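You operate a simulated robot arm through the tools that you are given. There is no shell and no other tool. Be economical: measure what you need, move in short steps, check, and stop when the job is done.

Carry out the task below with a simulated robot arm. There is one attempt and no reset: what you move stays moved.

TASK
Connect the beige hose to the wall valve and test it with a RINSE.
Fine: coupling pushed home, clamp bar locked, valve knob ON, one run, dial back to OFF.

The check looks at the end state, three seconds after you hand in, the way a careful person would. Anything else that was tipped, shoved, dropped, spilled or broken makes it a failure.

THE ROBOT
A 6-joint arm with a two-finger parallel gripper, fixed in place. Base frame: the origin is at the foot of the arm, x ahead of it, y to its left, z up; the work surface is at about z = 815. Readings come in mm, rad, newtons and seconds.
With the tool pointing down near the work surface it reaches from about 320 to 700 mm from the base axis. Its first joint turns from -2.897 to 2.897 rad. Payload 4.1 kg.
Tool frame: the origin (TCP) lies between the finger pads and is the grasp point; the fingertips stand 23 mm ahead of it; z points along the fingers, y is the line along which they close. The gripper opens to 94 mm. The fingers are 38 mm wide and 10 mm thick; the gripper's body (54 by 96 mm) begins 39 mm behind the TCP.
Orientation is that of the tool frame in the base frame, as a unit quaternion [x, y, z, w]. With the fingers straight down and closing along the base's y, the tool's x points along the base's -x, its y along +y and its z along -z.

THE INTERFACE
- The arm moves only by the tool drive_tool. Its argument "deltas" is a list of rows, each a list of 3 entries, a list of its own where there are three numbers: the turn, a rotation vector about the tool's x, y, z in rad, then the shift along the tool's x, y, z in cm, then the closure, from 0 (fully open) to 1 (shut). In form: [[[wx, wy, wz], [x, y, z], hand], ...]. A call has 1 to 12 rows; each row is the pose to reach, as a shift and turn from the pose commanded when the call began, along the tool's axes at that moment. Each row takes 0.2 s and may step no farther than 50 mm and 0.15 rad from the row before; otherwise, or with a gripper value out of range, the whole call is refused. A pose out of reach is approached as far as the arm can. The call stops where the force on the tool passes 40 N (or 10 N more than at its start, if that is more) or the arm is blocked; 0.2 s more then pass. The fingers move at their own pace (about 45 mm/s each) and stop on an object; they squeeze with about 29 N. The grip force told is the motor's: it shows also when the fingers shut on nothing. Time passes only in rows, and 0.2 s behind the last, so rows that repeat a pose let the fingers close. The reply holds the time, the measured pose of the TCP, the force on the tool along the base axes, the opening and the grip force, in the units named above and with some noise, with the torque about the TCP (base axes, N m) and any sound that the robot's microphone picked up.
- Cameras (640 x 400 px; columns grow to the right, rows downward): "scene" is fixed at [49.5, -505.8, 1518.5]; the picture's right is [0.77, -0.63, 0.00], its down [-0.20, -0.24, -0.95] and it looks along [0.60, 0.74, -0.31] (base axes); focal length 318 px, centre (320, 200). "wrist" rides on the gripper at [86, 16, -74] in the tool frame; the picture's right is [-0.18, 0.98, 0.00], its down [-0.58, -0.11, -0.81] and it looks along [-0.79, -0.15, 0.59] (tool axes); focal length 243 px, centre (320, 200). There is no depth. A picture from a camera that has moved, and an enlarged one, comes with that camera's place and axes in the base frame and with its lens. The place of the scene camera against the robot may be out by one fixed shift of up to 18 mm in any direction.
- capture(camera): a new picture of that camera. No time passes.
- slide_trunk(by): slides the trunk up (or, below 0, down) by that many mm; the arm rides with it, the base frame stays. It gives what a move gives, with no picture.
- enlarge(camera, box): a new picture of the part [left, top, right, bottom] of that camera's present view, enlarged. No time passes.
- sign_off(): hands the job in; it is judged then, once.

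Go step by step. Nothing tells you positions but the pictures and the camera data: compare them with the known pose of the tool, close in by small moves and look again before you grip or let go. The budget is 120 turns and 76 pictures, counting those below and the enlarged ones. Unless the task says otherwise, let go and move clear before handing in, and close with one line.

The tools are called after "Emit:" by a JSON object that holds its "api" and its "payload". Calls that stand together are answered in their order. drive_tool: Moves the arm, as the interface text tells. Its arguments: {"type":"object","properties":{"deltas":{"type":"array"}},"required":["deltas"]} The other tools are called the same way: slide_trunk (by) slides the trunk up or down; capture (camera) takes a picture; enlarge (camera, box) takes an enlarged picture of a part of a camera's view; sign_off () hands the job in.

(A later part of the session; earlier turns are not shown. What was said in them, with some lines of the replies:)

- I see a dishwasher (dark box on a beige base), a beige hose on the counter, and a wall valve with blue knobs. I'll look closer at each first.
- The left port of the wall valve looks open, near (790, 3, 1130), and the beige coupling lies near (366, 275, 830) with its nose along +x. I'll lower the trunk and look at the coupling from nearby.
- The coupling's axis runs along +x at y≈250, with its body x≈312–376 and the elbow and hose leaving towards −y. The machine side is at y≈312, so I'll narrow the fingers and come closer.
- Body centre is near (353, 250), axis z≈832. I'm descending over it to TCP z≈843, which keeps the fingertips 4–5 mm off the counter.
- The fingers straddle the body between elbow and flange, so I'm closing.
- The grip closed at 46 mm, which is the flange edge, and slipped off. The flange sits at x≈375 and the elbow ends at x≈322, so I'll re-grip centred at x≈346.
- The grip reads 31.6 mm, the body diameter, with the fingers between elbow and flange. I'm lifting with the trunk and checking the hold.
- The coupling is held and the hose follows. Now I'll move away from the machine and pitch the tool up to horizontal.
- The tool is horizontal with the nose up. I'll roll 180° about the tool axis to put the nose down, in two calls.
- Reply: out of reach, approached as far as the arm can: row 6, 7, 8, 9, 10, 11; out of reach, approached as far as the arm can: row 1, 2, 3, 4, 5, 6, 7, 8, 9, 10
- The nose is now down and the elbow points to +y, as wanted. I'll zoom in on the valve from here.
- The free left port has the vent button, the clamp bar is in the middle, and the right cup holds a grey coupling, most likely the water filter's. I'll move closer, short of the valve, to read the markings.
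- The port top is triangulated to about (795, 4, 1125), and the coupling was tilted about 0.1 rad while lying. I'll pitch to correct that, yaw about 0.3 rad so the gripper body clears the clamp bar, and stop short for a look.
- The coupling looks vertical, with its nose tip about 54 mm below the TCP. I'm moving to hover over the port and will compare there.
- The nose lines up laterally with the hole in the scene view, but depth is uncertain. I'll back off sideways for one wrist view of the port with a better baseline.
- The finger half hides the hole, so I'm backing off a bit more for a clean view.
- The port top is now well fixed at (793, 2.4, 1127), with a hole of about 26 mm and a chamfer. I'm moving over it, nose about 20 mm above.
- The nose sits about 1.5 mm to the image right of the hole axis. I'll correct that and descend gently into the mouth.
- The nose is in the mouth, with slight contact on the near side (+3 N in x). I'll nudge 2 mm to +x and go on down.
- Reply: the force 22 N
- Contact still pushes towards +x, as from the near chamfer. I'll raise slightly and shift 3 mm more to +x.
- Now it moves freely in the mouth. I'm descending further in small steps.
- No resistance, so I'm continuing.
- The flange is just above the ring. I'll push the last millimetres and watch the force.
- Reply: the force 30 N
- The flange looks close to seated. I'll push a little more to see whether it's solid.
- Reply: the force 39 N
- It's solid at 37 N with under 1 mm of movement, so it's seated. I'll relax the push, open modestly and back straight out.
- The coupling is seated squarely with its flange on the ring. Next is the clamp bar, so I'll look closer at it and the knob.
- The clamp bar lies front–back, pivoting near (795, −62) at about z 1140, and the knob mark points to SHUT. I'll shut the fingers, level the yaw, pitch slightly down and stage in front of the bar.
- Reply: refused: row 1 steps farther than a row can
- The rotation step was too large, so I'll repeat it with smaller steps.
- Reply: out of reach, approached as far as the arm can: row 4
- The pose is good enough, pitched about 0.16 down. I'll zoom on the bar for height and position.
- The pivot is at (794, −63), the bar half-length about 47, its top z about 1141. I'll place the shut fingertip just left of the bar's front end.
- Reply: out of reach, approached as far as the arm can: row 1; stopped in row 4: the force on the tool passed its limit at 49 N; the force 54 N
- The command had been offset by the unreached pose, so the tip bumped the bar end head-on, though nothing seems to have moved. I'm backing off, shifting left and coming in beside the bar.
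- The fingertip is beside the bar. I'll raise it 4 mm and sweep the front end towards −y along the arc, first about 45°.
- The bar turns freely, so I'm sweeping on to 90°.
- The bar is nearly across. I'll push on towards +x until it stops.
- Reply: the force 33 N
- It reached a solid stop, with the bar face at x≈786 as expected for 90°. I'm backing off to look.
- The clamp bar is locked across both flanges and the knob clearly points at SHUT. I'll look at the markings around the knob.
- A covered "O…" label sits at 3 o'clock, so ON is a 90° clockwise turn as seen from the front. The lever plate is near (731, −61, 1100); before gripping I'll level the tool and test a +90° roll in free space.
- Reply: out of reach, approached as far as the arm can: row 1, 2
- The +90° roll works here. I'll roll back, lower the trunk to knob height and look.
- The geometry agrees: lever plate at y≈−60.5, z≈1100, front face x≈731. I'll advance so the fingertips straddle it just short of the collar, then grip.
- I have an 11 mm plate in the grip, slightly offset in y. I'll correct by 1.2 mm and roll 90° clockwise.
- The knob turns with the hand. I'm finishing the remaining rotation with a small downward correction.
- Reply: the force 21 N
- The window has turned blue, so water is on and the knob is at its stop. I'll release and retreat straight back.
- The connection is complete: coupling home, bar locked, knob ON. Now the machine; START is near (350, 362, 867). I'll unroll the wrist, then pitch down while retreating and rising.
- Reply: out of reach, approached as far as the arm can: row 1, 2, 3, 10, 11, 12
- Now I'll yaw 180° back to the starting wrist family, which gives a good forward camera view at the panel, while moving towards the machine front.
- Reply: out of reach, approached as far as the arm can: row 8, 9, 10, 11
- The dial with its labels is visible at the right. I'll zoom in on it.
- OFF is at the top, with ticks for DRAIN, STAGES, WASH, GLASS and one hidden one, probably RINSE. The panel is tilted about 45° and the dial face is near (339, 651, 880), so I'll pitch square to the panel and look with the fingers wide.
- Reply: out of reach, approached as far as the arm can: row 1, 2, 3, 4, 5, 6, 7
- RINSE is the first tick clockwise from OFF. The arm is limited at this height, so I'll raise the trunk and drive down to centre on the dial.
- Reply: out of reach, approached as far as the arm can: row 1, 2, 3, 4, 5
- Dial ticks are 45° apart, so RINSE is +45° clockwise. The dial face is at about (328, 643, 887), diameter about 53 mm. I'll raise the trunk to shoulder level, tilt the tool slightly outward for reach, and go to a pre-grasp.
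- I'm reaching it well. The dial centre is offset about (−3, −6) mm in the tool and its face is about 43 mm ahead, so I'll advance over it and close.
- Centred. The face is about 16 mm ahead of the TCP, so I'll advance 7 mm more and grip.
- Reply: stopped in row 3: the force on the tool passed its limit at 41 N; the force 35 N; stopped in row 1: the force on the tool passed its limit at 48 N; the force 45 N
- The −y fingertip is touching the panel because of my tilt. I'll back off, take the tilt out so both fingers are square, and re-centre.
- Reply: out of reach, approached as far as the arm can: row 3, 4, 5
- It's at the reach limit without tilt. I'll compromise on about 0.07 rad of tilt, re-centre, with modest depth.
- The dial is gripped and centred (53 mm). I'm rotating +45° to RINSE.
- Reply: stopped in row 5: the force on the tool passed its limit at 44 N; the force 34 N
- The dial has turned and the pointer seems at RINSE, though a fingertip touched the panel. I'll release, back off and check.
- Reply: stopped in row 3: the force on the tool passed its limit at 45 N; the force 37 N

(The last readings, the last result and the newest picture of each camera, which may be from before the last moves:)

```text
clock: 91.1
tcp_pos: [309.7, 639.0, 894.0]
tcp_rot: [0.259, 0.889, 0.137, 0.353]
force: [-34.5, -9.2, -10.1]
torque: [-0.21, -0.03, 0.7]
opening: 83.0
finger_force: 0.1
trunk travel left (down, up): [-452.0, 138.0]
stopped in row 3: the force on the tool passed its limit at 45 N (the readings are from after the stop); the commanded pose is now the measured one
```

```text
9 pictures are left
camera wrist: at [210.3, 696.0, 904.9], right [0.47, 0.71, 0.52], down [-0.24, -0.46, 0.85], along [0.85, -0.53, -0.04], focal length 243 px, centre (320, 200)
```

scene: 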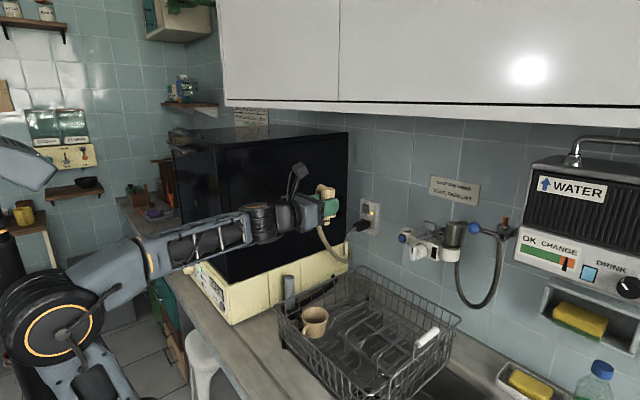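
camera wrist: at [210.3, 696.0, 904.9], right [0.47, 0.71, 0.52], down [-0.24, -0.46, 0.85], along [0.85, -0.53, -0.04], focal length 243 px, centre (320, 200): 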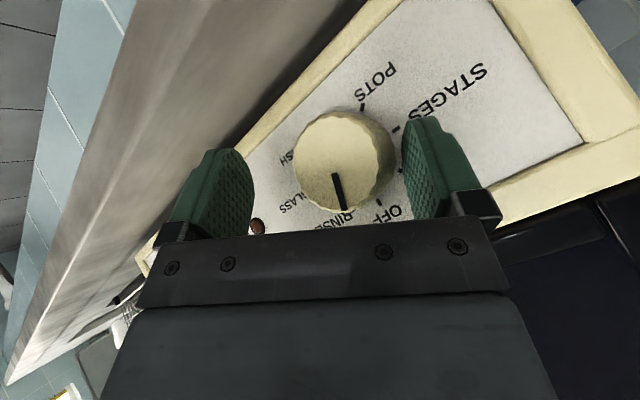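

Emit:
{"api": "drive_tool", "payload": {"deltas": [[[0, 0, 0], [0, 0.2, -0.8], 0.12], [[0, 0, 0], [0, 0.2, -2], 0.12], [[0, 0, 0], [0, 0.2, -5], 0.12], [[0, 0, 0], [0, 0.2, -6], 0.12]]}}

Emit:
{"api": "enlarge", "payload": {"camera": "wrist", "box": [160, 20, 480, 220]}}

```text
clock: 92.1
tcp_pos: [274.8, 637.0, 943.0]
tcp_rot: [0.261, 0.887, 0.141, 0.354]
force: [-0.4, -0.7, -0.7]
torque: [0.0, 0.0, -0.04]
opening: 82.5
finger_force: 0.0
trunk travel left (down, up): [-452.0, 138.0]
```

```text
2.00 times, centred on (320, 120) of wrist
camera zoom: at [174.9, 693.8, 953.0], right [0.47, 0.71, 0.53], down [-0.25, -0.47, 0.85], along [0.85, -0.53, -0.04], focal length 485 px, centre (320, 360)
```

zoom: 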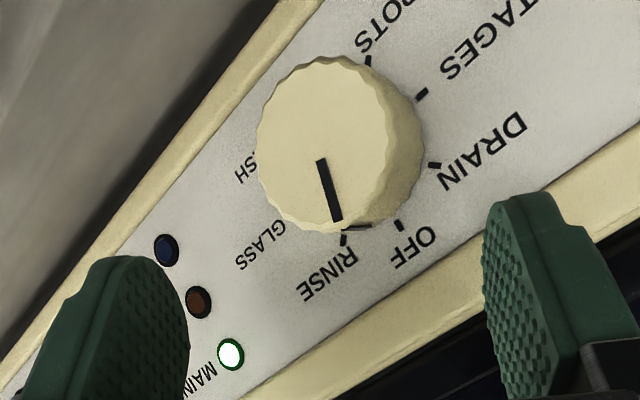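

The pointer looks roughly two thirds of the way from OFF to RINSE. I'll check what the display reads.

Emit:
{"api": "enlarge", "payload": {"camera": "scene", "box": [175, 235, 255, 325]}}

```text
4.44 times, centred on (215, 280) of scene
camera zoom: at [49.5, -505.8, 1518.5], right [0.77, -0.63, 0.0], down [-0.2, -0.24, -0.95], along [0.6, 0.74, -0.31], focal length 1413 px, centre (787, -156)
```

zoom: 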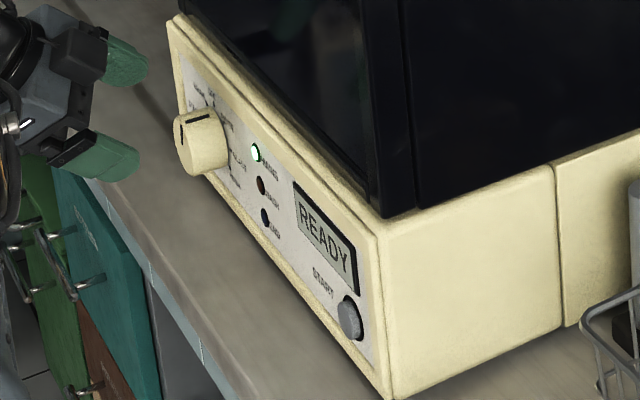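

The display shows READY, so RINSE is selected. Now I'll unroll and move in front of the START button with the fingers shut.

Emit:
{"api": "drive_tool", "payload": {"deltas": [[[0.009, -0.003, -0.082], [-2.2, -3.26, -0.5], 1], [[0.018, -0.005, -0.164], [-4.4, -6.5, -0.5], 1], [[0.027, -0.008, -0.246], [-6.6, -9.8, 0], 1], [[0.037, -0.01, -0.328], [-8.9, -13, 0], 1], [[0.046, -0.013, -0.41], [-11.1, -16.3, 0.3], 1], [[0.055, -0.016, -0.492], [-13.3, -19.6, 0.5], 1], [[0.065, -0.0186, -0.573], [-15.5, -22.8, 0.67], 1], [[0.065, -0.0186, -0.573], [-15.5, -22.8, 0.67], 1]]}}

Emit:
{"api": "capture", "payload": {"camera": "wrist"}}

```text
clock: 93.9
tcp_pos: [292.1, 363.1, 923.2]
tcp_rot: [0.012, 0.925, 0.003, 0.379]
force: [0.2, 0.0, 0.6]
torque: [-0.01, 0.01, -0.02]
opening: 0.1
finger_force: 28.8
trunk travel left (down, up): [-452.0, 138.0]
```

```text
6 pictures are left
camera wrist: at [178.1, 380.7, 915.2], right [0.15, 0.98, 0.14], down [-0.15, -0.12, 0.98], along [0.98, -0.17, 0.13], focal length 243 px, centre (320, 200)
```

wrist: 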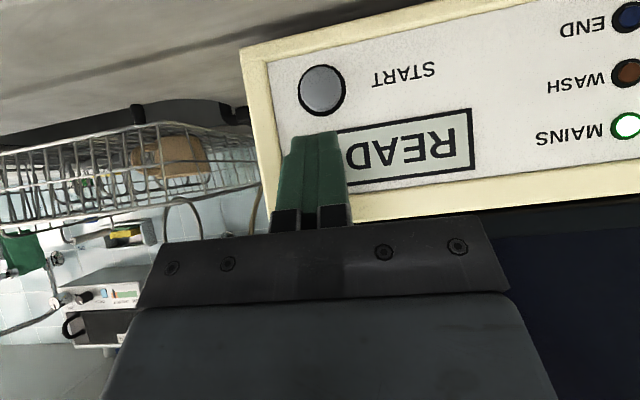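

START lies straight ahead, about 57 mm beyond the fingertips. I'll advance to just short of it, then press gently.

Emit:
{"api": "drive_tool", "payload": {"deltas": [[[0, 0, 0], [0.05, 0.15, 2.5], 1], [[0, 0, 0], [0.05, 0.15, 4.5], 1], [[0, 0, 0], [0.05, 0.15, 4.8], 1], [[0, 0, 0], [0.05, 0.15, 5.1], 1], [[0, 0, 0], [0.05, 0.15, 5.3], 1]]}}

```text
clock: 95.1
tcp_pos: [326.8, 363.5, 887.1]
tcp_rot: [0.011, 0.925, 0.005, 0.381]
force: [-25.4, 0.9, 12.8]
torque: [-0.07, -0.28, 0.07]
opening: 0.0
finger_force: 29.4
trunk travel left (down, up): [-452.0, 138.0]
heard: click
```

A click was heard. I'm backing off to see whether the run started.

Emit:
{"api": "drive_tool", "payload": {"deltas": [[[0, 0, 0], [0, 0, -2], 1], [[0, 0, 0], [0, 0, -5], 1], [[0, 0, 0], [0, -1, -7], 1]]}}

Emit:
{"api": "enlarge", "payload": {"camera": "wrist", "box": [240, 0, 640, 250]}}

```text
clock: 95.9
tcp_pos: [279.1, 353.4, 935.4]
tcp_rot: [0.011, 0.925, 0.005, 0.38]
force: [0.0, 0.2, 0.4]
torque: [-0.02, 0.0, -0.01]
opening: 0.0
finger_force: 29.0
trunk travel left (down, up): [-452.0, 138.0]
```

```text
1.60 times, centred on (440, 125) of wrist
camera zoom: at [165.9, 371.3, 927.0], right [0.15, 0.98, 0.15], down [-0.15, -0.12, 0.98], along [0.98, -0.17, 0.13], focal length 388 px, centre (128, 320)
```

zoom: 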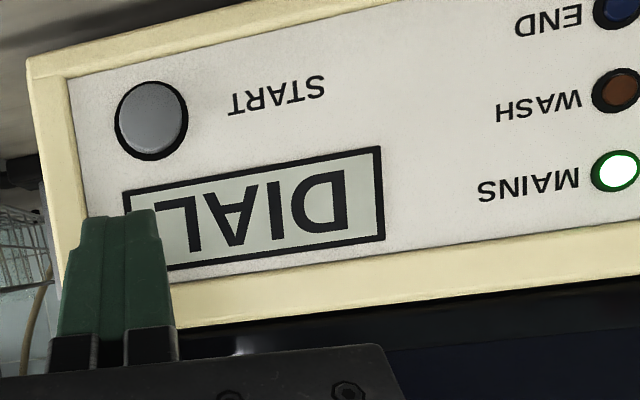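

The display says DIAL: the pointer isn't on the tick, about 15° short. I'll return to the dial, re-grip as before and turn the remainder.

Emit:
{"api": "drive_tool", "payload": {"deltas": [[[-0.01, 0, -0.003], [0.05, 4.1, 0.2], 0], [[-0.02, 0, -0.006], [0.1, 8.2, 0.4], 0], [[-0.03, 0, -0.009], [0.15, 12.3, 0.7], 0], [[-0.04, 0, -0.012], [0.2, 16.4, 1], 0], [[-0.05, 0, -0.015], [0.26, 20.5, 1.2], 0], [[-0.06, 0, -0.018], [0.3, 24.6, 1.5], 0], [[-0.064, -0.007, -0.019], [0.36, 28.6, 1.69], 0], [[-0.064, -0.007, -0.019], [0.36, 28.6, 1.69], 0]]}}

```text
clock: 97.7
tcp_pos: [294.2, 640.8, 924.6]
tcp_rot: [-0.009, 0.923, 0.029, 0.383]
force: [0.4, 0.8, 0.1]
torque: [-0.03, -0.01, -0.02]
opening: 94.2
finger_force: 0.0
trunk travel left (down, up): [-452.0, 138.0]
```

Emit:
{"api": "drive_tool", "payload": {"deltas": [[[0, 0, 0], [0, -0.1, 1.5], 0], [[0, 0, 0], [0, -0.13, 3], 0], [[0, 0, 0], [0, -0.13, 3.78], 0], [[0, 0, 0], [0, -0.13, 3.78], 0.3], [[0, 0, 0], [0, -0.13, 3.78], 0.4], [[0, 0, 0], [0, -0.13, 3.78], 0.5], [[0, 0, 0], [0, -0.13, 3.78], 1], [[0, 0, 0], [0, -0.13, 3.78], 1]]}}

```text
clock: 99.5
tcp_pos: [321.4, 641.5, 898.9]
tcp_rot: [-0.009, 0.923, 0.031, 0.383]
force: [1.6, 3.6, -0.5]
torque: [0.07, -0.08, -0.09]
opening: 52.6
finger_force: 45.0
trunk travel left (down, up): [-452.0, 138.0]
```

The dial is gripped cleanly at 52.6 mm. I'm turning about 15° more.

Emit:
{"api": "drive_tool", "payload": {"deltas": [[[0, 0, 0.07], [0, 0, 0], 1], [[0, 0, 0.14], [0, 0, 0], 1], [[0, 0, 0.21], [0, 0, 0], 1], [[0, 0, 0.26], [0, 0, 0], 1], [[0, 0, 0.26], [0, 0, 0], 1]]}}

Emit:
{"api": "capture", "payload": {"camera": "wrist"}}

```text
clock: 100.7
tcp_pos: [317.6, 643.4, 900.3]
tcp_rot: [0.11, 0.917, 0.081, 0.375]
force: [-16.2, 17.8, 5.7]
torque: [0.22, 0.16, 2.17]
opening: 54.1
finger_force: 44.9
trunk travel left (down, up): [-452.0, 138.0]
```

```text
4 pictures are left
camera wrist: at [207.7, 676.4, 896.6], right [0.27, 0.9, 0.35], down [-0.18, -0.31, 0.93], along [0.95, -0.31, 0.08], focal length 243 px, centre (320, 200)
```

wrist: 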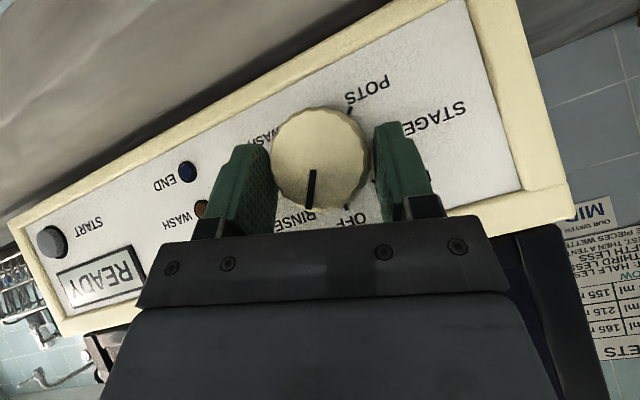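

The display reads READY but the pointer still looks short of the tick, by my estimate about 33° of 45°. I'll turn further while gripped.

Emit:
{"api": "drive_tool", "payload": {"deltas": [[[0, 0, 0.06], [0, 0, -0.1], 1], [[0, 0, 0.12], [0, 0, -0.1], 1], [[0, 0, 0.18], [0, 0, -0.1], 1], [[0, 0, 0.22], [0, 0, -0.1], 1]]}}

```text
clock: 101.7
tcp_pos: [315.2, 644.4, 903.5]
tcp_rot: [0.209, 0.899, 0.125, 0.365]
force: [-16.9, 23.0, 18.0]
torque: [0.09, -0.37, 2.68]
opening: 56.7
finger_force: 45.1
trunk travel left (down, up): [-452.0, 138.0]
```

I now realise that the panel is actually vertical (x≈350), so my 45° grip was oblique and pried itself off. I'll release, back off and unroll, then come back with a level tool.

Emit:
{"api": "drive_tool", "payload": {"deltas": [[[0, 0, 0], [0, 0, 0], 0.3], [[0, 0, 0], [0, 0, 0], 0.3], [[0, 0, 0], [0, 0, -2], 0.3], [[0, 0, 0], [0, 0, -5], 0.3], [[0, 0, 0], [0, 0, -8], 0.3]]}}

```text
clock: 102.9
tcp_pos: [262.6, 634.7, 954.5]
tcp_rot: [0.211, 0.899, 0.12, 0.365]
force: [-0.2, -0.2, 0.4]
torque: [0.01, -0.01, -0.04]
opening: 65.9
finger_force: 0.1
trunk travel left (down, up): [-452.0, 138.0]
```

Emit:
{"api": "drive_tool", "payload": {"deltas": [[[0.012, -0.003, -0.1], [-0.6, -0.4, -1.3], 0.3], [[0.024, -0.006, -0.2], [-1.2, -0.8, -2.6], 0.3], [[0.036, -0.009, -0.3], [-1.8, -1.2, -3.9], 0.3], [[0.048, -0.012, -0.4], [-2.4, -1.6, -5.2], 0.3], [[0.06, -0.014, -0.462], [-2.9, -2, -6.36], 0.3], [[0.06, -0.014, -0.462], [-2.9, -2, -6.36], 0.3]]}}

Emit:
{"api": "slide_trunk", "payload": {"by": -90}}

```text
clock: 104.3
tcp_pos: [231.1, 601.7, 1012.7]
tcp_rot: [0.011, 0.924, 0.005, 0.382]
force: [0.0, 0.1, 0.0]
torque: [0.01, -0.01, -0.01]
opening: 65.9
finger_force: 0.1
trunk travel left (down, up): [-452.0, 138.0]
```

```text
clock: 105.5
tcp_pos: [231.8, 600.8, 921.3]
tcp_rot: [0.011, 0.924, 0.006, 0.382]
force: [0.6, -0.3, -0.1]
torque: [0.01, 0.02, 0.03]
opening: 65.7
finger_force: 0.1
trunk travel left (down, up): [-362.0, 228.0]
```

Emit:
{"api": "drive_tool", "payload": {"deltas": [[[0, 0, 0.145], [0, 0, 0], 0.3], [[0, 0, 0.29], [0, 0, 0], 0.3], [[0, 0, 0.435], [0, 0, 0], 0.3], [[0, 0, 0.58], [0, 0, 0], 0.3], [[0, 0, 0.725], [0, 0, 0], 0.3], [[0, 0, 0.87], [0, 0, 0], 0.3], [[0, 0, 1.015], [0, 0, 0], 0.3], [[0, 0, 1.16], [0, 0, 0], 0.3], [[0, 0, 1.305], [0, 0, 0], 0.3], [[0, 0, 1.45], [0, 0, 0], 0.3], [[0, 0, 1.5708], [0, 0, 0], 0.3], [[0, 0, 1.5708], [0, 0, 0], 0.3]]}}

```text
clock: 108.1
tcp_pos: [234.9, 636.3, 928.8]
tcp_rot: [0.662, 0.645, 0.273, 0.267]
force: [1.0, -0.6, -0.1]
torque: [0.01, 0.03, 0.02]
opening: 65.9
finger_force: 0.1
out of reach, approached as far as the arm can: row 9, 10, 11, 12
trunk travel left (down, up): [-362.0, 228.0]
```

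Emit:
{"api": "drive_tool", "payload": {"deltas": [[[-0.13, 0, 0], [0.65, 0, 0.8], 0.3], [[-0.26, 0, 0], [1.3, 0.1, 1.7], 0.3], [[-0.39, 0, 0], [1.95, 0.1, 2.5], 0.3], [[-0.52, 0, 0], [2.6, 0.2, 3.4], 0.3], [[-0.65, 0, 0], [3.3, 0.2, 4.3], 0.3], [[-0.785, 0, 0], [3.92, 0.3, 5.13], 0.3], [[-0.785, 0, 0], [3.92, 0.3, 5.13], 0.3]]}}

```text
clock: 109.7
tcp_pos: [285.0, 647.6, 905.0]
tcp_rot: [0.473, 0.555, 0.438, 0.526]
force: [-0.7, 0.0, 1.2]
torque: [0.03, 0.0, 0.03]
opening: 65.9
finger_force: 0.1
out of reach, approached as far as the arm can: row 1, 2, 3, 4, 5, 6, 7
trunk travel left (down, up): [-362.0, 228.0]
```

Emit:
{"api": "drive_tool", "payload": {"deltas": [[[0, 0, -0.14], [0, 0, 0], 0.3], [[0, 0, -0.28], [0, 0, 0], 0.3], [[0, 0, -0.42], [0, 0, 0], 0.3], [[0, 0, -0.52], [0, 0, 0], 0.3], [[0, 0, -0.52], [0, 0, 0], 0.3]]}}

Emit:
{"api": "capture", "payload": {"camera": "wrist"}}

```text
clock: 110.9
tcp_pos: [285.4, 646.2, 905.1]
tcp_rot: [0.315, 0.658, 0.286, 0.621]
force: [0.0, -0.5, 0.4]
torque: [-0.01, 0.01, 0.0]
opening: 65.8
finger_force: 0.1
trunk travel left (down, up): [-362.0, 228.0]
```

```text
3 pictures are left
camera wrist: at [209.2, 724.1, 865.6], right [0.06, 0.48, 0.87], down [-0.79, -0.51, 0.34], along [0.61, -0.71, 0.35], focal length 243 px, centre (320, 200)
```

wrist: 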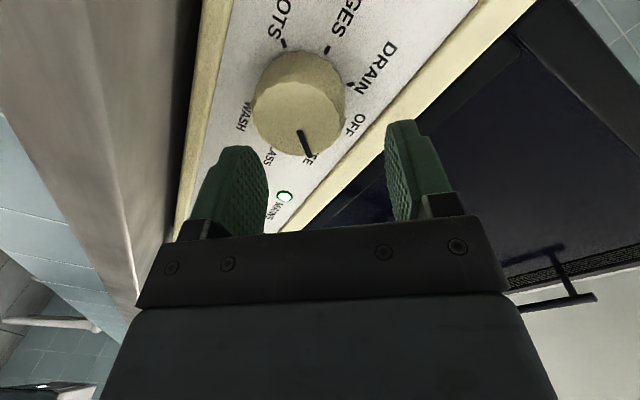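

The level view shows the pointer at about 48°, essentially on RINSE. I'll go back to START with the 45° pose that worked.

Emit:
{"api": "drive_tool", "payload": {"deltas": [[[0, 0, -0.13], [-1.1, 0.4, -0.8], 1], [[0, 0, -0.26], [-2.2, 0.8, -1.6], 1], [[0, 0, -0.39], [-3.3, 1.2, -2.4], 1], [[0, 0, -0.52], [-4.4, 1.6, -3.2], 1], [[0, 0, -0.65], [-5.5, 2, -3.8], 1], [[0, 0, -0.78], [-6.5, 2.3, -4.2], 1], [[0, 0, -0.89], [-7.4, 2.58, -4.38], 1], [[0, 0, -0.89], [-7.4, 2.58, -4.38], 1]]}}

Emit:
{"api": "drive_tool", "payload": {"deltas": [[[0, 0.12, 0], [0.8, -4, 0.8], 1], [[0, 0.24, 0], [1.6, -8, 1.6], 1], [[0, 0.36, 0], [2.5, -12, 2.4], 1], [[0, 0.48, 0], [3.4, -16, 3.2], 1], [[0, 0.6, 0], [4.3, -20, 4], 1], [[0, 0.72, 0], [5.2, -24.3, 4.7], 1], [[0, 0.72, 0], [5.2, -24.3, 4.7], 1]]}}

```text
clock: 112.7
tcp_pos: [244.5, 648.5, 977.0]
tcp_rot: [0.009, 0.729, -0.002, 0.684]
force: [0.7, -0.5, 0.6]
torque: [0.05, 0.01, 0.03]
opening: 0.0
finger_force: 29.4
out of reach, approached as far as the arm can: row 1, 2, 3, 4, 5, 6, 7
trunk travel left (down, up): [-362.0, 228.0]
```

```text
clock: 114.3
tcp_pos: [285.9, 362.1, 921.8]
tcp_rot: [0.004, 0.924, -0.007, 0.381]
force: [0.3, 0.0, 0.8]
torque: [0.04, 0.01, -0.01]
opening: 0.0
finger_force: 28.9
trunk travel left (down, up): [-362.0, 228.0]
```

I'm in position again, so I'll press START.

Emit:
{"api": "drive_tool", "payload": {"deltas": [[[0, 0, 0], [-0.45, 0.14, 2.5], 1], [[0, 0, 0], [-0.45, 0.14, 4.6], 1], [[0, 0, 0], [-0.45, 0.14, 4.9], 1], [[0, 0, 0], [-0.45, 0.14, 5.2], 1], [[0, 0, 0], [-0.45, 0.14, 5.5], 1]]}}

Emit:
{"api": "drive_tool", "payload": {"deltas": [[[0, 0, 0], [0, 0, -2], 1], [[0, 0, 0], [0, 0, -5], 1], [[0, 0, 0], [0, -1, -7], 1], [[0, 0, 0], [0, -1, -7], 1], [[0, 0, 0], [0, -1, -7], 1], [[0, 0, 0], [0, -1, -7], 1]]}}

```text
clock: 115.5
tcp_pos: [325.0, 363.7, 888.0]
tcp_rot: [0.003, 0.923, -0.006, 0.384]
force: [-12.9, -0.6, 8.3]
torque: [0.0, -0.2, -0.04]
opening: 0.0
finger_force: 29.2
trunk travel left (down, up): [-362.0, 228.0]
heard: click
```

```text
clock: 116.9
tcp_pos: [278.4, 354.4, 936.3]
tcp_rot: [0.003, 0.924, -0.006, 0.382]
force: [-0.5, -0.1, -0.3]
torque: [-0.02, -0.02, 0.02]
opening: 0.1
finger_force: 29.2
trunk travel left (down, up): [-362.0, 228.0]
```

A click again. I'll move to the viewpoint where both display and dial show and take a picture.

Emit:
{"api": "drive_tool", "payload": {"deltas": [[[0, 0, 0], [0.2, 4.4, -0.6], 0.3], [[0, 0, 0], [0.4, 8.8, -1.2], 0.3], [[0, 0, 0], [0.6, 13.2, -1.8], 0.3], [[0, 0, 0], [0.8, 17.6, -1.8], 0.3], [[0, 0, 0], [0.83, 22, -1.8], 0.3], [[0, 0, 0], [0.83, 26.4, -1.8], 0.3], [[0, 0, 0], [0.83, 26.6, -1.8], 0.3]]}}

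Emit:
{"api": "enlarge", "payload": {"camera": "wrist", "box": [20, 20, 440, 180]}}

```text
clock: 118.5
tcp_pos: [263.2, 621.8, 940.8]
tcp_rot: [0.003, 0.924, -0.008, 0.383]
force: [0.7, 0.8, 0.4]
torque: [0.0, -0.03, 0.01]
opening: 65.9
finger_force: 0.1
trunk travel left (down, up): [-362.0, 228.0]
```

```text
1.52 times, centred on (230, 100) of wrist
camera zoom: at [149.8, 638.1, 929.9], right [0.14, 0.98, 0.12], down [-0.16, -0.09, 0.98], along [0.98, -0.16, 0.14], focal length 370 px, centre (457, 352)
```

zoom: 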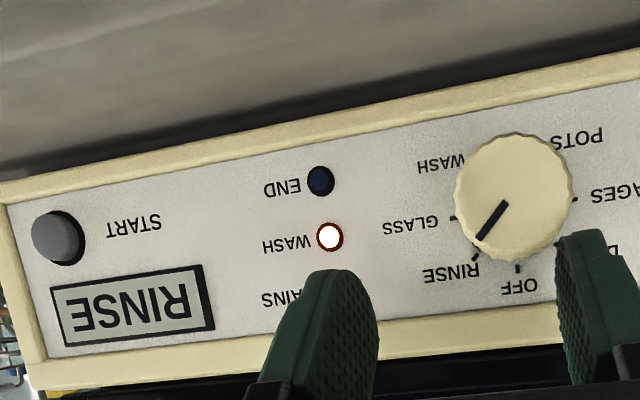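

RINSE is running and the WASH lamp is lit. I'll wait and listen for the end.

Emit:
{"api": "drive_tool", "payload": {"deltas": [[[0, 0, 0], [0, 0, 0], 0.3], [[0, 0, 0], [0, 0, 0], 0.3], [[0, 0, 0], [0, 0, 0], 0.3], [[0, 0, 0], [0, 0, 0], 0.3], [[0, 0, 0], [0, 0, 0], 0.3], [[0, 0, 0], [0, 0, 0], 0.3], [[0, 0, 0], [0, 0, 0], 0.3], [[0, 0, 0], [0, 0, 0], 0.3], [[0, 0, 0], [0, 0, 0], 0.3], [[0, 0, 0], [0, 0, 0], 0.3], [[0, 0, 0], [0, 0, 0], 0.3], [[0, 0, 0], [0, 0, 0], 0.3]]}}

Emit:
{"api": "drive_tool", "payload": {"deltas": [[[0, 0, 0], [0, 0, 0], 0.3], [[0, 0, 0], [0, 0, 0], 0.3], [[0, 0, 0], [0, 0, 0], 0.3], [[0, 0, 0], [0, 0, 0], 0.3], [[0, 0, 0], [0, 0, 0], 0.3], [[0, 0, 0], [0, 0, 0], 0.3], [[0, 0, 0], [0, 0, 0], 0.3], [[0, 0, 0], [0, 0, 0], 0.3], [[0, 0, 0], [0, 0, 0], 0.3], [[0, 0, 0], [0, 0, 0], 0.3], [[0, 0, 0], [0, 0, 0], 0.3], [[0, 0, 0], [0, 0, 0], 0.3]]}}

Emit:
{"api": "drive_tool", "payload": {"deltas": [[[0, 0, 0], [0, 0, 0], 0.3], [[0, 0, 0], [0, 0, 0], 0.3], [[0, 0, 0], [0, 0, 0], 0.3], [[0, 0, 0], [0, 0, 0], 0.3], [[0, 0, 0], [0, 0, 0], 0.3], [[0, 0, 0], [0, 0, 0], 0.3], [[0, 0, 0], [0, 0, 0], 0.3], [[0, 0, 0], [0, 0, 0], 0.3], [[0, 0, 0], [0, 0, 0], 0.3], [[0, 0, 0], [0, 0, 0], 0.3], [[0, 0, 0], [0, 0, 0], 0.3], [[0, 0, 0], [0, 0, 0], 0.3]]}}

Emit:
{"api": "drive_tool", "payload": {"deltas": [[[0, 0, 0], [0, 0, 0], 0.3], [[0, 0, 0], [0, 0, 0], 0.3], [[0, 0, 0], [0, 0, 0], 0.3], [[0, 0, 0], [0, 0, 0], 0.3], [[0, 0, 0], [0, 0, 0], 0.3], [[0, 0, 0], [0, 0, 0], 0.3], [[0, 0, 0], [0, 0, 0], 0.3], [[0, 0, 0], [0, 0, 0], 0.3], [[0, 0, 0], [0, 0, 0], 0.3], [[0, 0, 0], [0, 0, 0], 0.3], [[0, 0, 0], [0, 0, 0], 0.3], [[0, 0, 0], [0, 0, 0], 0.3]]}}

```text
clock: 121.1
tcp_pos: [263.5, 620.5, 941.4]
tcp_rot: [0.003, 0.924, -0.006, 0.383]
force: [-0.3, 0.0, 0.4]
torque: [-0.03, -0.01, 0.0]
opening: 65.7
finger_force: 0.0
trunk travel left (down, up): [-362.0, 228.0]
```

```text
clock: 123.7
tcp_pos: [263.0, 621.5, 940.8]
tcp_rot: [0.003, 0.924, -0.006, 0.382]
force: [0.5, 0.9, -0.1]
torque: [0.0, 0.01, 0.02]
opening: 66.1
finger_force: 0.0
trunk travel left (down, up): [-362.0, 228.0]
```

```text
clock: 126.3
tcp_pos: [263.1, 621.6, 941.1]
tcp_rot: [0.004, 0.924, -0.007, 0.382]
force: [0.8, 0.5, 0.0]
torque: [-0.01, 0.0, 0.0]
opening: 66.3
finger_force: 0.0
trunk travel left (down, up): [-362.0, 228.0]
```

```text
clock: 128.9
tcp_pos: [263.0, 620.1, 940.3]
tcp_rot: [0.003, 0.924, -0.007, 0.383]
force: [0.2, -0.3, -0.1]
torque: [-0.02, 0.02, -0.02]
opening: 65.9
finger_force: 0.1
trunk travel left (down, up): [-362.0, 228.0]
```

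No sound yet. While it runs I'll set up a level grip pose: pitch level here, then roll about 75°.

Emit:
{"api": "drive_tool", "payload": {"deltas": [[[0, -0.13, 0], [0.05, 0, -0.2], 0.36], [[0, -0.26, 0], [0.1, 0, -0.3], 0.36], [[0, -0.39, 0], [0.15, 0, -0.45], 0.36], [[0, -0.52, 0], [0.2, 0, -0.6], 0.36], [[0, -0.65, 0], [0.25, 0, -0.75], 0.36], [[0, -0.785, 0], [0.29, 0, -0.85], 0.36], [[0, -0.785, 0], [0.29, 0, -0.85], 0.36]]}}

Emit:
{"api": "drive_tool", "payload": {"deltas": [[[0, 0, 0.14], [0, 0, 0], 0.36], [[0, 0, 0.28], [0, 0, 0], 0.36], [[0, 0, 0.42], [0, 0, 0], 0.36], [[0, 0, 0.56], [0, 0, 0], 0.36], [[0, 0, 0.7], [0, 0, 0], 0.36], [[0, 0, 0.84], [0, 0, 0], 0.36], [[0, 0, 0.98], [0, 0, 0], 0.36], [[0, 0, 1.12], [0, 0, 0], 0.36], [[0, 0, 1.25], [0, 0, 0], 0.36], [[0, 0, 1.25], [0, 0, 0], 0.36]]}}

```text
clock: 130.5
tcp_pos: [254.8, 619.7, 943.8]
tcp_rot: [0.0, 0.707, -0.007, 0.708]
force: [0.5, -0.5, 0.4]
torque: [-0.02, -0.04, 0.05]
opening: 60.2
finger_force: 0.2
trunk travel left (down, up): [-362.0, 228.0]
```

```text
clock: 132.7
tcp_pos: [255.0, 645.7, 948.1]
tcp_rot: [0.414, 0.573, 0.407, 0.578]
force: [-0.5, 0.5, 1.3]
torque: [0.01, -0.04, -0.01]
opening: 60.2
finger_force: 0.0
out of reach, approached as far as the arm can: row 8, 9, 10
trunk travel left (down, up): [-362.0, 228.0]
```

Still running, no sound. I'm moving to the pre-grasp in front of the dial.

Emit:
{"api": "drive_tool", "payload": {"deltas": [[[0, 0, 0], [1.5, -1.5, 0.5], 0.36], [[0, 0, 0], [2.8, -3.1, 1.2], 0.36], [[0, 0, 0], [4.03, -4.67, 2], 0.36], [[0, 0, 0], [4.03, -4.67, 2.5], 0.36], [[0, 0, 0], [4.03, -4.67, 2.5], 0.36], [[0, 0, 0], [4.03, -4.67, 2.5], 0.36], [[0, 0, 0], [4.03, -4.67, 2.5], 0.36], [[0, 0, 0], [4.03, -4.67, 2.5], 0.36]]}}

Emit:
{"api": "drive_tool", "payload": {"deltas": [[[0, 0, 0], [0, 0, 0], 0.36], [[0, 0, 0], [0, 0, 0], 0.36], [[0, 0, 0], [0, 0, 0], 0.36], [[0, 0, 0], [0, 0, 0], 0.36], [[0, 0, 0], [0, 0, 0], 0.36], [[0, 0, 0], [0, 0, 0], 0.36], [[0, 0, 0], [0, 0, 0], 0.36], [[0, 0, 0], [0, 0, 0], 0.36], [[0, 0, 0], [0, 0, 0], 0.36], [[0, 0, 0], [0, 0, 0], 0.36], [[0, 0, 0], [0, 0, 0], 0.36], [[0, 0, 0], [0, 0, 0], 0.36]]}}

Emit:
{"api": "drive_tool", "payload": {"deltas": [[[0, 0, 0], [0, 0, 0], 0.36], [[0, 0, 0], [0, 0, 0], 0.36], [[0, 0, 0], [0, 0, 0], 0.36], [[0, 0, 0], [0, 0, 0], 0.36], [[0, 0, 0], [0, 0, 0], 0.36], [[0, 0, 0], [0, 0, 0], 0.36], [[0, 0, 0], [0, 0, 0], 0.36], [[0, 0, 0], [0, 0, 0], 0.36], [[0, 0, 0], [0, 0, 0], 0.36], [[0, 0, 0], [0, 0, 0], 0.36], [[0, 0, 0], [0, 0, 0], 0.36], [[0, 0, 0], [0, 0, 0], 0.36]]}}

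Emit:
{"api": "drive_tool", "payload": {"deltas": [[[0, 0, 0], [0, 0, 0], 0.36], [[0, 0, 0], [0, 0, 0], 0.36], [[0, 0, 0], [0, 0, 0], 0.36], [[0, 0, 0], [0, 0, 0], 0.36], [[0, 0, 0], [0, 0, 0], 0.36], [[0, 0, 0], [0, 0, 0], 0.36], [[0, 0, 0], [0, 0, 0], 0.36], [[0, 0, 0], [0, 0, 0], 0.36], [[0, 0, 0], [0, 0, 0], 0.36], [[0, 0, 0], [0, 0, 0], 0.36], [[0, 0, 0], [0, 0, 0], 0.36], [[0, 0, 0], [0, 0, 0], 0.36]]}}

```text
clock: 134.5
tcp_pos: [278.2, 649.5, 892.8]
tcp_rot: [0.414, 0.573, 0.407, 0.579]
force: [0.2, 0.0, -0.2]
torque: [0.0, 0.02, 0.0]
opening: 60.0
finger_force: 0.1
out of reach, approached as far as the arm can: row 1, 2, 3, 4, 5, 6, 7, 8
trunk travel left (down, up): [-362.0, 228.0]
```

```text
clock: 137.1
tcp_pos: [279.3, 648.6, 893.4]
tcp_rot: [0.414, 0.573, 0.408, 0.578]
force: [-0.2, 0.5, 0.2]
torque: [0.02, 0.0, 0.0]
opening: 60.2
finger_force: 0.1
trunk travel left (down, up): [-362.0, 228.0]
```

```text
clock: 139.7
tcp_pos: [277.9, 649.0, 892.8]
tcp_rot: [0.414, 0.573, 0.407, 0.578]
force: [0.1, -0.9, -0.9]
torque: [-0.01, 0.02, 0.0]
opening: 60.3
finger_force: 0.0
trunk travel left (down, up): [-362.0, 228.0]
```

```text
clock: 142.3
tcp_pos: [278.7, 649.0, 892.8]
tcp_rot: [0.414, 0.573, 0.406, 0.578]
force: [0.7, 1.1, 0.7]
torque: [-0.02, -0.02, 0.0]
opening: 60.4
finger_force: 0.1
trunk travel left (down, up): [-362.0, 228.0]
```

No end sound so far after 27 s, so I'll wait longer.

Emit:
{"api": "drive_tool", "payload": {"deltas": [[[0, 0, 0], [0, 0, 0], 0.36], [[0, 0, 0], [0, 0, 0], 0.36], [[0, 0, 0], [0, 0, 0], 0.36], [[0, 0, 0], [0, 0, 0], 0.36], [[0, 0, 0], [0, 0, 0], 0.36], [[0, 0, 0], [0, 0, 0], 0.36], [[0, 0, 0], [0, 0, 0], 0.36], [[0, 0, 0], [0, 0, 0], 0.36], [[0, 0, 0], [0, 0, 0], 0.36], [[0, 0, 0], [0, 0, 0], 0.36], [[0, 0, 0], [0, 0, 0], 0.36], [[0, 0, 0], [0, 0, 0], 0.36]]}}

Emit:
{"api": "drive_tool", "payload": {"deltas": [[[0, 0, 0], [0, 0, 0], 0.36], [[0, 0, 0], [0, 0, 0], 0.36], [[0, 0, 0], [0, 0, 0], 0.36], [[0, 0, 0], [0, 0, 0], 0.36], [[0, 0, 0], [0, 0, 0], 0.36], [[0, 0, 0], [0, 0, 0], 0.36], [[0, 0, 0], [0, 0, 0], 0.36], [[0, 0, 0], [0, 0, 0], 0.36], [[0, 0, 0], [0, 0, 0], 0.36], [[0, 0, 0], [0, 0, 0], 0.36], [[0, 0, 0], [0, 0, 0], 0.36], [[0, 0, 0], [0, 0, 0], 0.36]]}}

Emit:
{"api": "drive_tool", "payload": {"deltas": [[[0, 0, 0], [0, 0, 0], 0.36], [[0, 0, 0], [0, 0, 0], 0.36], [[0, 0, 0], [0, 0, 0], 0.36], [[0, 0, 0], [0, 0, 0], 0.36], [[0, 0, 0], [0, 0, 0], 0.36], [[0, 0, 0], [0, 0, 0], 0.36], [[0, 0, 0], [0, 0, 0], 0.36], [[0, 0, 0], [0, 0, 0], 0.36], [[0, 0, 0], [0, 0, 0], 0.36], [[0, 0, 0], [0, 0, 0], 0.36], [[0, 0, 0], [0, 0, 0], 0.36], [[0, 0, 0], [0, 0, 0], 0.36]]}}

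Emit:
{"api": "drive_tool", "payload": {"deltas": [[[0, 0, 0], [0, 0, 0], 0.36], [[0, 0, 0], [0, 0, 0], 0.36], [[0, 0, 0], [0, 0, 0], 0.36], [[0, 0, 0], [0, 0, 0], 0.36], [[0, 0, 0], [0, 0, 0], 0.36], [[0, 0, 0], [0, 0, 0], 0.36], [[0, 0, 0], [0, 0, 0], 0.36], [[0, 0, 0], [0, 0, 0], 0.36], [[0, 0, 0], [0, 0, 0], 0.36], [[0, 0, 0], [0, 0, 0], 0.36], [[0, 0, 0], [0, 0, 0], 0.36], [[0, 0, 0], [0, 0, 0], 0.36]]}}

Emit:
{"api": "drive_tool", "payload": {"deltas": [[[0, 0, 0], [0, 0, 0], 0.36], [[0, 0, 0], [0, 0, 0], 0.36], [[0, 0, 0], [0, 0, 0], 0.36], [[0, 0, 0], [0, 0, 0], 0.36], [[0, 0, 0], [0, 0, 0], 0.36], [[0, 0, 0], [0, 0, 0], 0.36], [[0, 0, 0], [0, 0, 0], 0.36], [[0, 0, 0], [0, 0, 0], 0.36], [[0, 0, 0], [0, 0, 0], 0.36], [[0, 0, 0], [0, 0, 0], 0.36], [[0, 0, 0], [0, 0, 0], 0.36], [[0, 0, 0], [0, 0, 0], 0.36]]}}

Emit:
{"api": "drive_tool", "payload": {"deltas": [[[0, 0, 0], [0, 0, 0], 0.36], [[0, 0, 0], [0, 0, 0], 0.36], [[0, 0, 0], [0, 0, 0], 0.36], [[0, 0, 0], [0, 0, 0], 0.36], [[0, 0, 0], [0, 0, 0], 0.36], [[0, 0, 0], [0, 0, 0], 0.36], [[0, 0, 0], [0, 0, 0], 0.36], [[0, 0, 0], [0, 0, 0], 0.36], [[0, 0, 0], [0, 0, 0], 0.36], [[0, 0, 0], [0, 0, 0], 0.36], [[0, 0, 0], [0, 0, 0], 0.36], [[0, 0, 0], [0, 0, 0], 0.36]]}}

Emit:
{"api": "drive_tool", "payload": {"deltas": [[[0, 0, 0], [0, 0, 0], 0.36], [[0, 0, 0], [0, 0, 0], 0.36], [[0, 0, 0], [0, 0, 0], 0.36], [[0, 0, 0], [0, 0, 0], 0.36], [[0, 0, 0], [0, 0, 0], 0.36], [[0, 0, 0], [0, 0, 0], 0.36], [[0, 0, 0], [0, 0, 0], 0.36], [[0, 0, 0], [0, 0, 0], 0.36], [[0, 0, 0], [0, 0, 0], 0.36], [[0, 0, 0], [0, 0, 0], 0.36], [[0, 0, 0], [0, 0, 0], 0.36], [[0, 0, 0], [0, 0, 0], 0.36]]}}

Emit:
{"api": "drive_tool", "payload": {"deltas": [[[0, 0, 0], [0, 0, 0], 0.36], [[0, 0, 0], [0, 0, 0], 0.36], [[0, 0, 0], [0, 0, 0], 0.36], [[0, 0, 0], [0, 0, 0], 0.36], [[0, 0, 0], [0, 0, 0], 0.36], [[0, 0, 0], [0, 0, 0], 0.36], [[0, 0, 0], [0, 0, 0], 0.36], [[0, 0, 0], [0, 0, 0], 0.36], [[0, 0, 0], [0, 0, 0], 0.36], [[0, 0, 0], [0, 0, 0], 0.36], [[0, 0, 0], [0, 0, 0], 0.36], [[0, 0, 0], [0, 0, 0], 0.36]]}}

```text
clock: 144.9
tcp_pos: [279.0, 649.7, 893.0]
tcp_rot: [0.414, 0.573, 0.406, 0.578]
force: [-0.1, 0.4, 0.2]
torque: [0.0, -0.01, 0.0]
opening: 60.3
finger_force: 0.1
trunk travel left (down, up): [-362.0, 228.0]
```

```text
clock: 147.5
tcp_pos: [279.2, 648.5, 893.1]
tcp_rot: [0.413, 0.574, 0.407, 0.578]
force: [0.4, -0.3, -0.8]
torque: [0.01, 0.04, -0.01]
opening: 60.3
finger_force: 0.1
trunk travel left (down, up): [-362.0, 228.0]
```

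```text
clock: 150.1
tcp_pos: [279.1, 647.6, 893.2]
tcp_rot: [0.414, 0.573, 0.407, 0.578]
force: [-0.2, -0.2, 0.4]
torque: [-0.06, 0.0, -0.01]
opening: 60.2
finger_force: 0.1
trunk travel left (down, up): [-362.0, 228.0]
```

```text
clock: 152.7
tcp_pos: [279.8, 648.6, 893.0]
tcp_rot: [0.415, 0.573, 0.407, 0.578]
force: [-0.2, -0.2, -1.0]
torque: [-0.03, 0.0, -0.02]
opening: 60.1
finger_force: 0.0
trunk travel left (down, up): [-362.0, 228.0]
```

```text
clock: 155.3
tcp_pos: [279.6, 649.0, 893.0]
tcp_rot: [0.414, 0.573, 0.407, 0.578]
force: [0.2, -0.2, -0.3]
torque: [0.0, -0.01, -0.02]
opening: 60.4
finger_force: 0.1
trunk travel left (down, up): [-362.0, 228.0]
```

```text
clock: 157.9
tcp_pos: [278.5, 649.6, 893.6]
tcp_rot: [0.414, 0.573, 0.408, 0.578]
force: [0.2, 0.0, 0.7]
torque: [-0.01, -0.03, 0.01]
opening: 60.1
finger_force: 0.1
trunk travel left (down, up): [-362.0, 228.0]
```

```text
clock: 160.5
tcp_pos: [279.6, 648.8, 892.7]
tcp_rot: [0.414, 0.573, 0.408, 0.578]
force: [-1.4, -0.5, -0.2]
torque: [-0.03, -0.01, 0.0]
opening: 60.3
finger_force: 0.1
trunk travel left (down, up): [-362.0, 228.0]
```

```text
clock: 163.1
tcp_pos: [278.9, 648.7, 893.4]
tcp_rot: [0.414, 0.573, 0.407, 0.579]
force: [-0.2, -0.3, -0.9]
torque: [-0.01, -0.01, -0.02]
opening: 60.2
finger_force: 0.0
trunk travel left (down, up): [-362.0, 228.0]
```

Emit:
{"api": "drive_tool", "payload": {"deltas": [[[0, 0, 0], [0, 0, 0], 0.36], [[0, 0, 0], [0, 0, 0], 0.36], [[0, 0, 0], [0, 0, 0], 0.36], [[0, 0, 0], [0, 0, 0], 0.36], [[0, 0, 0], [0, 0, 0], 0.36], [[0, 0, 0], [0, 0, 0], 0.36], [[0, 0, 0], [0, 0, 0], 0.36], [[0, 0, 0], [0, 0, 0], 0.36], [[0, 0, 0], [0, 0, 0], 0.36], [[0, 0, 0], [0, 0, 0], 0.36], [[0, 0, 0], [0, 0, 0], 0.36], [[0, 0, 0], [0, 0, 0], 0.36]]}}

Emit:
{"api": "drive_tool", "payload": {"deltas": [[[0, 0, 0], [0, 0, 0], 0.36], [[0, 0, 0], [0, 0, 0], 0.36], [[0, 0, 0], [0, 0, 0], 0.36], [[0, 0, 0], [0, 0, 0], 0.36], [[0, 0, 0], [0, 0, 0], 0.36], [[0, 0, 0], [0, 0, 0], 0.36], [[0, 0, 0], [0, 0, 0], 0.36], [[0, 0, 0], [0, 0, 0], 0.36], [[0, 0, 0], [0, 0, 0], 0.36], [[0, 0, 0], [0, 0, 0], 0.36], [[0, 0, 0], [0, 0, 0], 0.36], [[0, 0, 0], [0, 0, 0], 0.36]]}}

Emit:
{"api": "drive_tool", "payload": {"deltas": [[[0, 0, 0], [0, 0, 0], 0.36], [[0, 0, 0], [0, 0, 0], 0.36], [[0, 0, 0], [0, 0, 0], 0.36], [[0, 0, 0], [0, 0, 0], 0.36], [[0, 0, 0], [0, 0, 0], 0.36], [[0, 0, 0], [0, 0, 0], 0.36], [[0, 0, 0], [0, 0, 0], 0.36], [[0, 0, 0], [0, 0, 0], 0.36], [[0, 0, 0], [0, 0, 0], 0.36], [[0, 0, 0], [0, 0, 0], 0.36], [[0, 0, 0], [0, 0, 0], 0.36], [[0, 0, 0], [0, 0, 0], 0.36]]}}

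Emit:
{"api": "drive_tool", "payload": {"deltas": [[[0, 0, 0], [0, 0, 0], 0.36], [[0, 0, 0], [0, 0, 0], 0.36], [[0, 0, 0], [0, 0, 0], 0.36], [[0, 0, 0], [0, 0, 0], 0.36], [[0, 0, 0], [0, 0, 0], 0.36], [[0, 0, 0], [0, 0, 0], 0.36], [[0, 0, 0], [0, 0, 0], 0.36], [[0, 0, 0], [0, 0, 0], 0.36], [[0, 0, 0], [0, 0, 0], 0.36], [[0, 0, 0], [0, 0, 0], 0.36], [[0, 0, 0], [0, 0, 0], 0.36], [[0, 0, 0], [0, 0, 0], 0.36]]}}

Emit:
{"api": "enlarge", "payload": {"camera": "scene", "box": [175, 235, 255, 325]}}

```text
clock: 165.7
tcp_pos: [278.8, 649.3, 893.2]
tcp_rot: [0.414, 0.573, 0.407, 0.578]
force: [-0.3, -1.2, 0.5]
torque: [-0.02, 0.03, 0.02]
opening: 60.4
finger_force: 0.0
trunk travel left (down, up): [-362.0, 228.0]
```

```text
clock: 168.3
tcp_pos: [279.2, 649.4, 892.6]
tcp_rot: [0.414, 0.573, 0.407, 0.578]
force: [-0.7, -0.6, -0.1]
torque: [0.03, 0.0, -0.07]
opening: 60.2
finger_force: 0.0
trunk travel left (down, up): [-362.0, 228.0]
```

```text
clock: 170.9
tcp_pos: [278.6, 648.1, 892.6]
tcp_rot: [0.415, 0.573, 0.407, 0.578]
force: [-0.4, -0.8, -0.8]
torque: [-0.02, 0.0, 0.02]
opening: 60.2
finger_force: 0.3
trunk travel left (down, up): [-362.0, 228.0]
```

```text
clock: 173.5
tcp_pos: [279.3, 649.3, 893.6]
tcp_rot: [0.415, 0.573, 0.407, 0.578]
force: [-0.8, 0.0, 0.1]
torque: [0.0, -0.04, -0.02]
opening: 60.3
finger_force: 0.0
trunk travel left (down, up): [-362.0, 228.0]
```

```text
4.44 times, centred on (215, 280) of scene
camera zoom: at [49.5, -505.8, 1518.5], right [0.77, -0.63, 0.0], down [-0.2, -0.24, -0.95], along [0.6, 0.74, -0.31], focal length 1413 px, centre (787, -156)
```

zoom: 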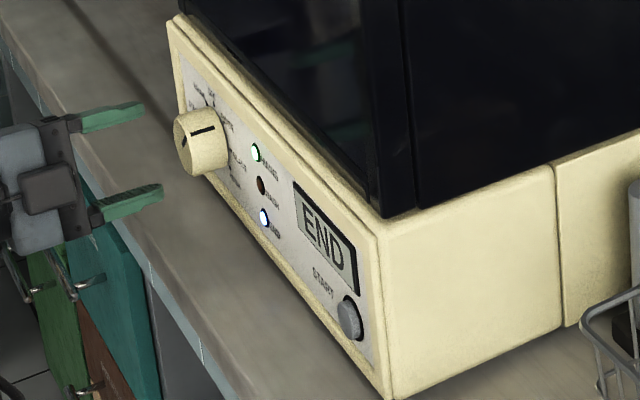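

The display reads END with the END lamp lit, so one run is done. Now the dial goes back: I'll centre a level grip at roll about 58°.

Emit:
{"api": "drive_tool", "payload": {"deltas": [[[0, 0, -0.12], [-0.2, -0.4, 0], 0.3], [[0, 0, -0.24], [-0.38, -0.76, 0], 0.3], [[0, 0, -0.24], [-0.38, -0.76, 0], 0.3]]}}

```text
clock: 174.3
tcp_pos: [279.0, 643.2, 886.9]
tcp_rot: [0.343, 0.619, 0.334, 0.623]
force: [0.0, 0.1, 0.3]
torque: [0.04, 0.01, -0.01]
opening: 65.8
finger_force: 0.1
trunk travel left (down, up): [-362.0, 228.0]
```

Exactly on axis and level. I'm advancing over the dial and closing.

Emit:
{"api": "drive_tool", "payload": {"deltas": [[[0, 0, 0], [0, 0, 1.3], 0.3], [[0, 0, 0], [0, 0, 2.6], 0.3], [[0, 0, 0], [0, 0, 3.4], 0.3], [[0, 0, 0], [0, 0, 3.8], 0.3], [[0, 0, 0], [0, 0, 3.8], 0.4], [[0, 0, 0], [0, 0, 3.8], 1], [[0, 0, 0], [0, 0, 3.8], 1], [[0, 0, 0], [0, 0, 3.8], 1]]}}

```text
clock: 176.1
tcp_pos: [316.9, 641.9, 889.4]
tcp_rot: [0.344, 0.617, 0.336, 0.622]
force: [7.5, 13.4, 16.9]
torque: [-0.02, -0.22, 0.62]
opening: 51.6
finger_force: 45.5
trunk travel left (down, up): [-362.0, 228.0]
```

Gripped at 51.6 mm, with the dial about 3 mm off in tool y. I'll correct that and turn −45° back to OFF.

Emit:
{"api": "drive_tool", "payload": {"deltas": [[[0, 0, 0], [0, 0.3, 0], 1], [[0, 0, -0.1], [0, 0.3, 0], 1], [[0, 0, -0.2], [0, 0.3, 0], 1], [[0, 0, -0.3], [0, 0.3, 0], 1], [[0, 0, -0.4], [0, 0.3, 0], 1], [[0, 0, -0.5], [0, 0.3, 0], 1], [[0, 0, -0.6], [0, 0.3, 0], 1], [[0, 0, -0.7], [0, 0.3, 0], 1], [[0, 0, -0.8], [0, 0.3, 0], 1], [[0, 0, -0.8], [0, 0.3, 0], 1]]}}

```text
clock: 178.3
tcp_pos: [317.6, 643.0, 888.9]
tcp_rot: [0.075, 0.703, 0.065, 0.704]
force: [-3.1, -8.9, -2.1]
torque: [0.02, -0.95, -0.51]
opening: 51.6
finger_force: 44.8
trunk travel left (down, up): [-362.0, 228.0]
```

A clean turn of 45.8°. I'll release, back off, and use the last picture to verify dial and display.

Emit:
{"api": "drive_tool", "payload": {"deltas": [[[0, 0, 0], [0, 0, 0], 0.3], [[0, 0, 0], [0, 0, 0], 0.3], [[0, 0, 0], [0, 0, -2], 0.3], [[0, 0, 0], [0, 0, -4.5], 0.3], [[0, 0, 0], [-0.5, -2.5, -7], 0.3], [[0, 0, 0], [-1, -6, -8], 0.3], [[0, 0, 0], [-1, -6, -8], 0.3]]}}

Emit:
{"api": "capture", "payload": {"camera": "wrist"}}

```text
clock: 179.9
tcp_pos: [236.1, 583.5, 889.3]
tcp_rot: [0.075, 0.703, 0.067, 0.704]
force: [-0.6, 0.6, -0.5]
torque: [-0.02, 0.0, -0.01]
opening: 65.8
finger_force: 0.1
trunk travel left (down, up): [-362.0, 228.0]
```

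```text
0 pictures are left
camera wrist: at [162.1, 617.1, 806.0], right [0.01, 0.93, 0.38], down [-0.81, -0.21, 0.55], along [0.59, -0.31, 0.75], focal length 243 px, centre (320, 200)
```

wrist: 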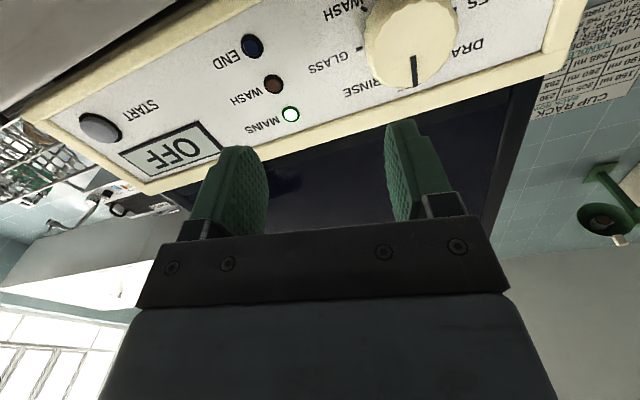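

The display reads OFF with the dial at OFF and the END lamp out, and the gripper is open and clear. I'm handing in.

Emit:
{"api": "sign_off", "payload": {}}

```text
The job is handed in.
```

The beige hose is connected to the wall valve's left port with the clamp bar locked and the knob ON; one RINSE ran to END after a first START press was refused with "DIAL", and the dial is back at OFF.
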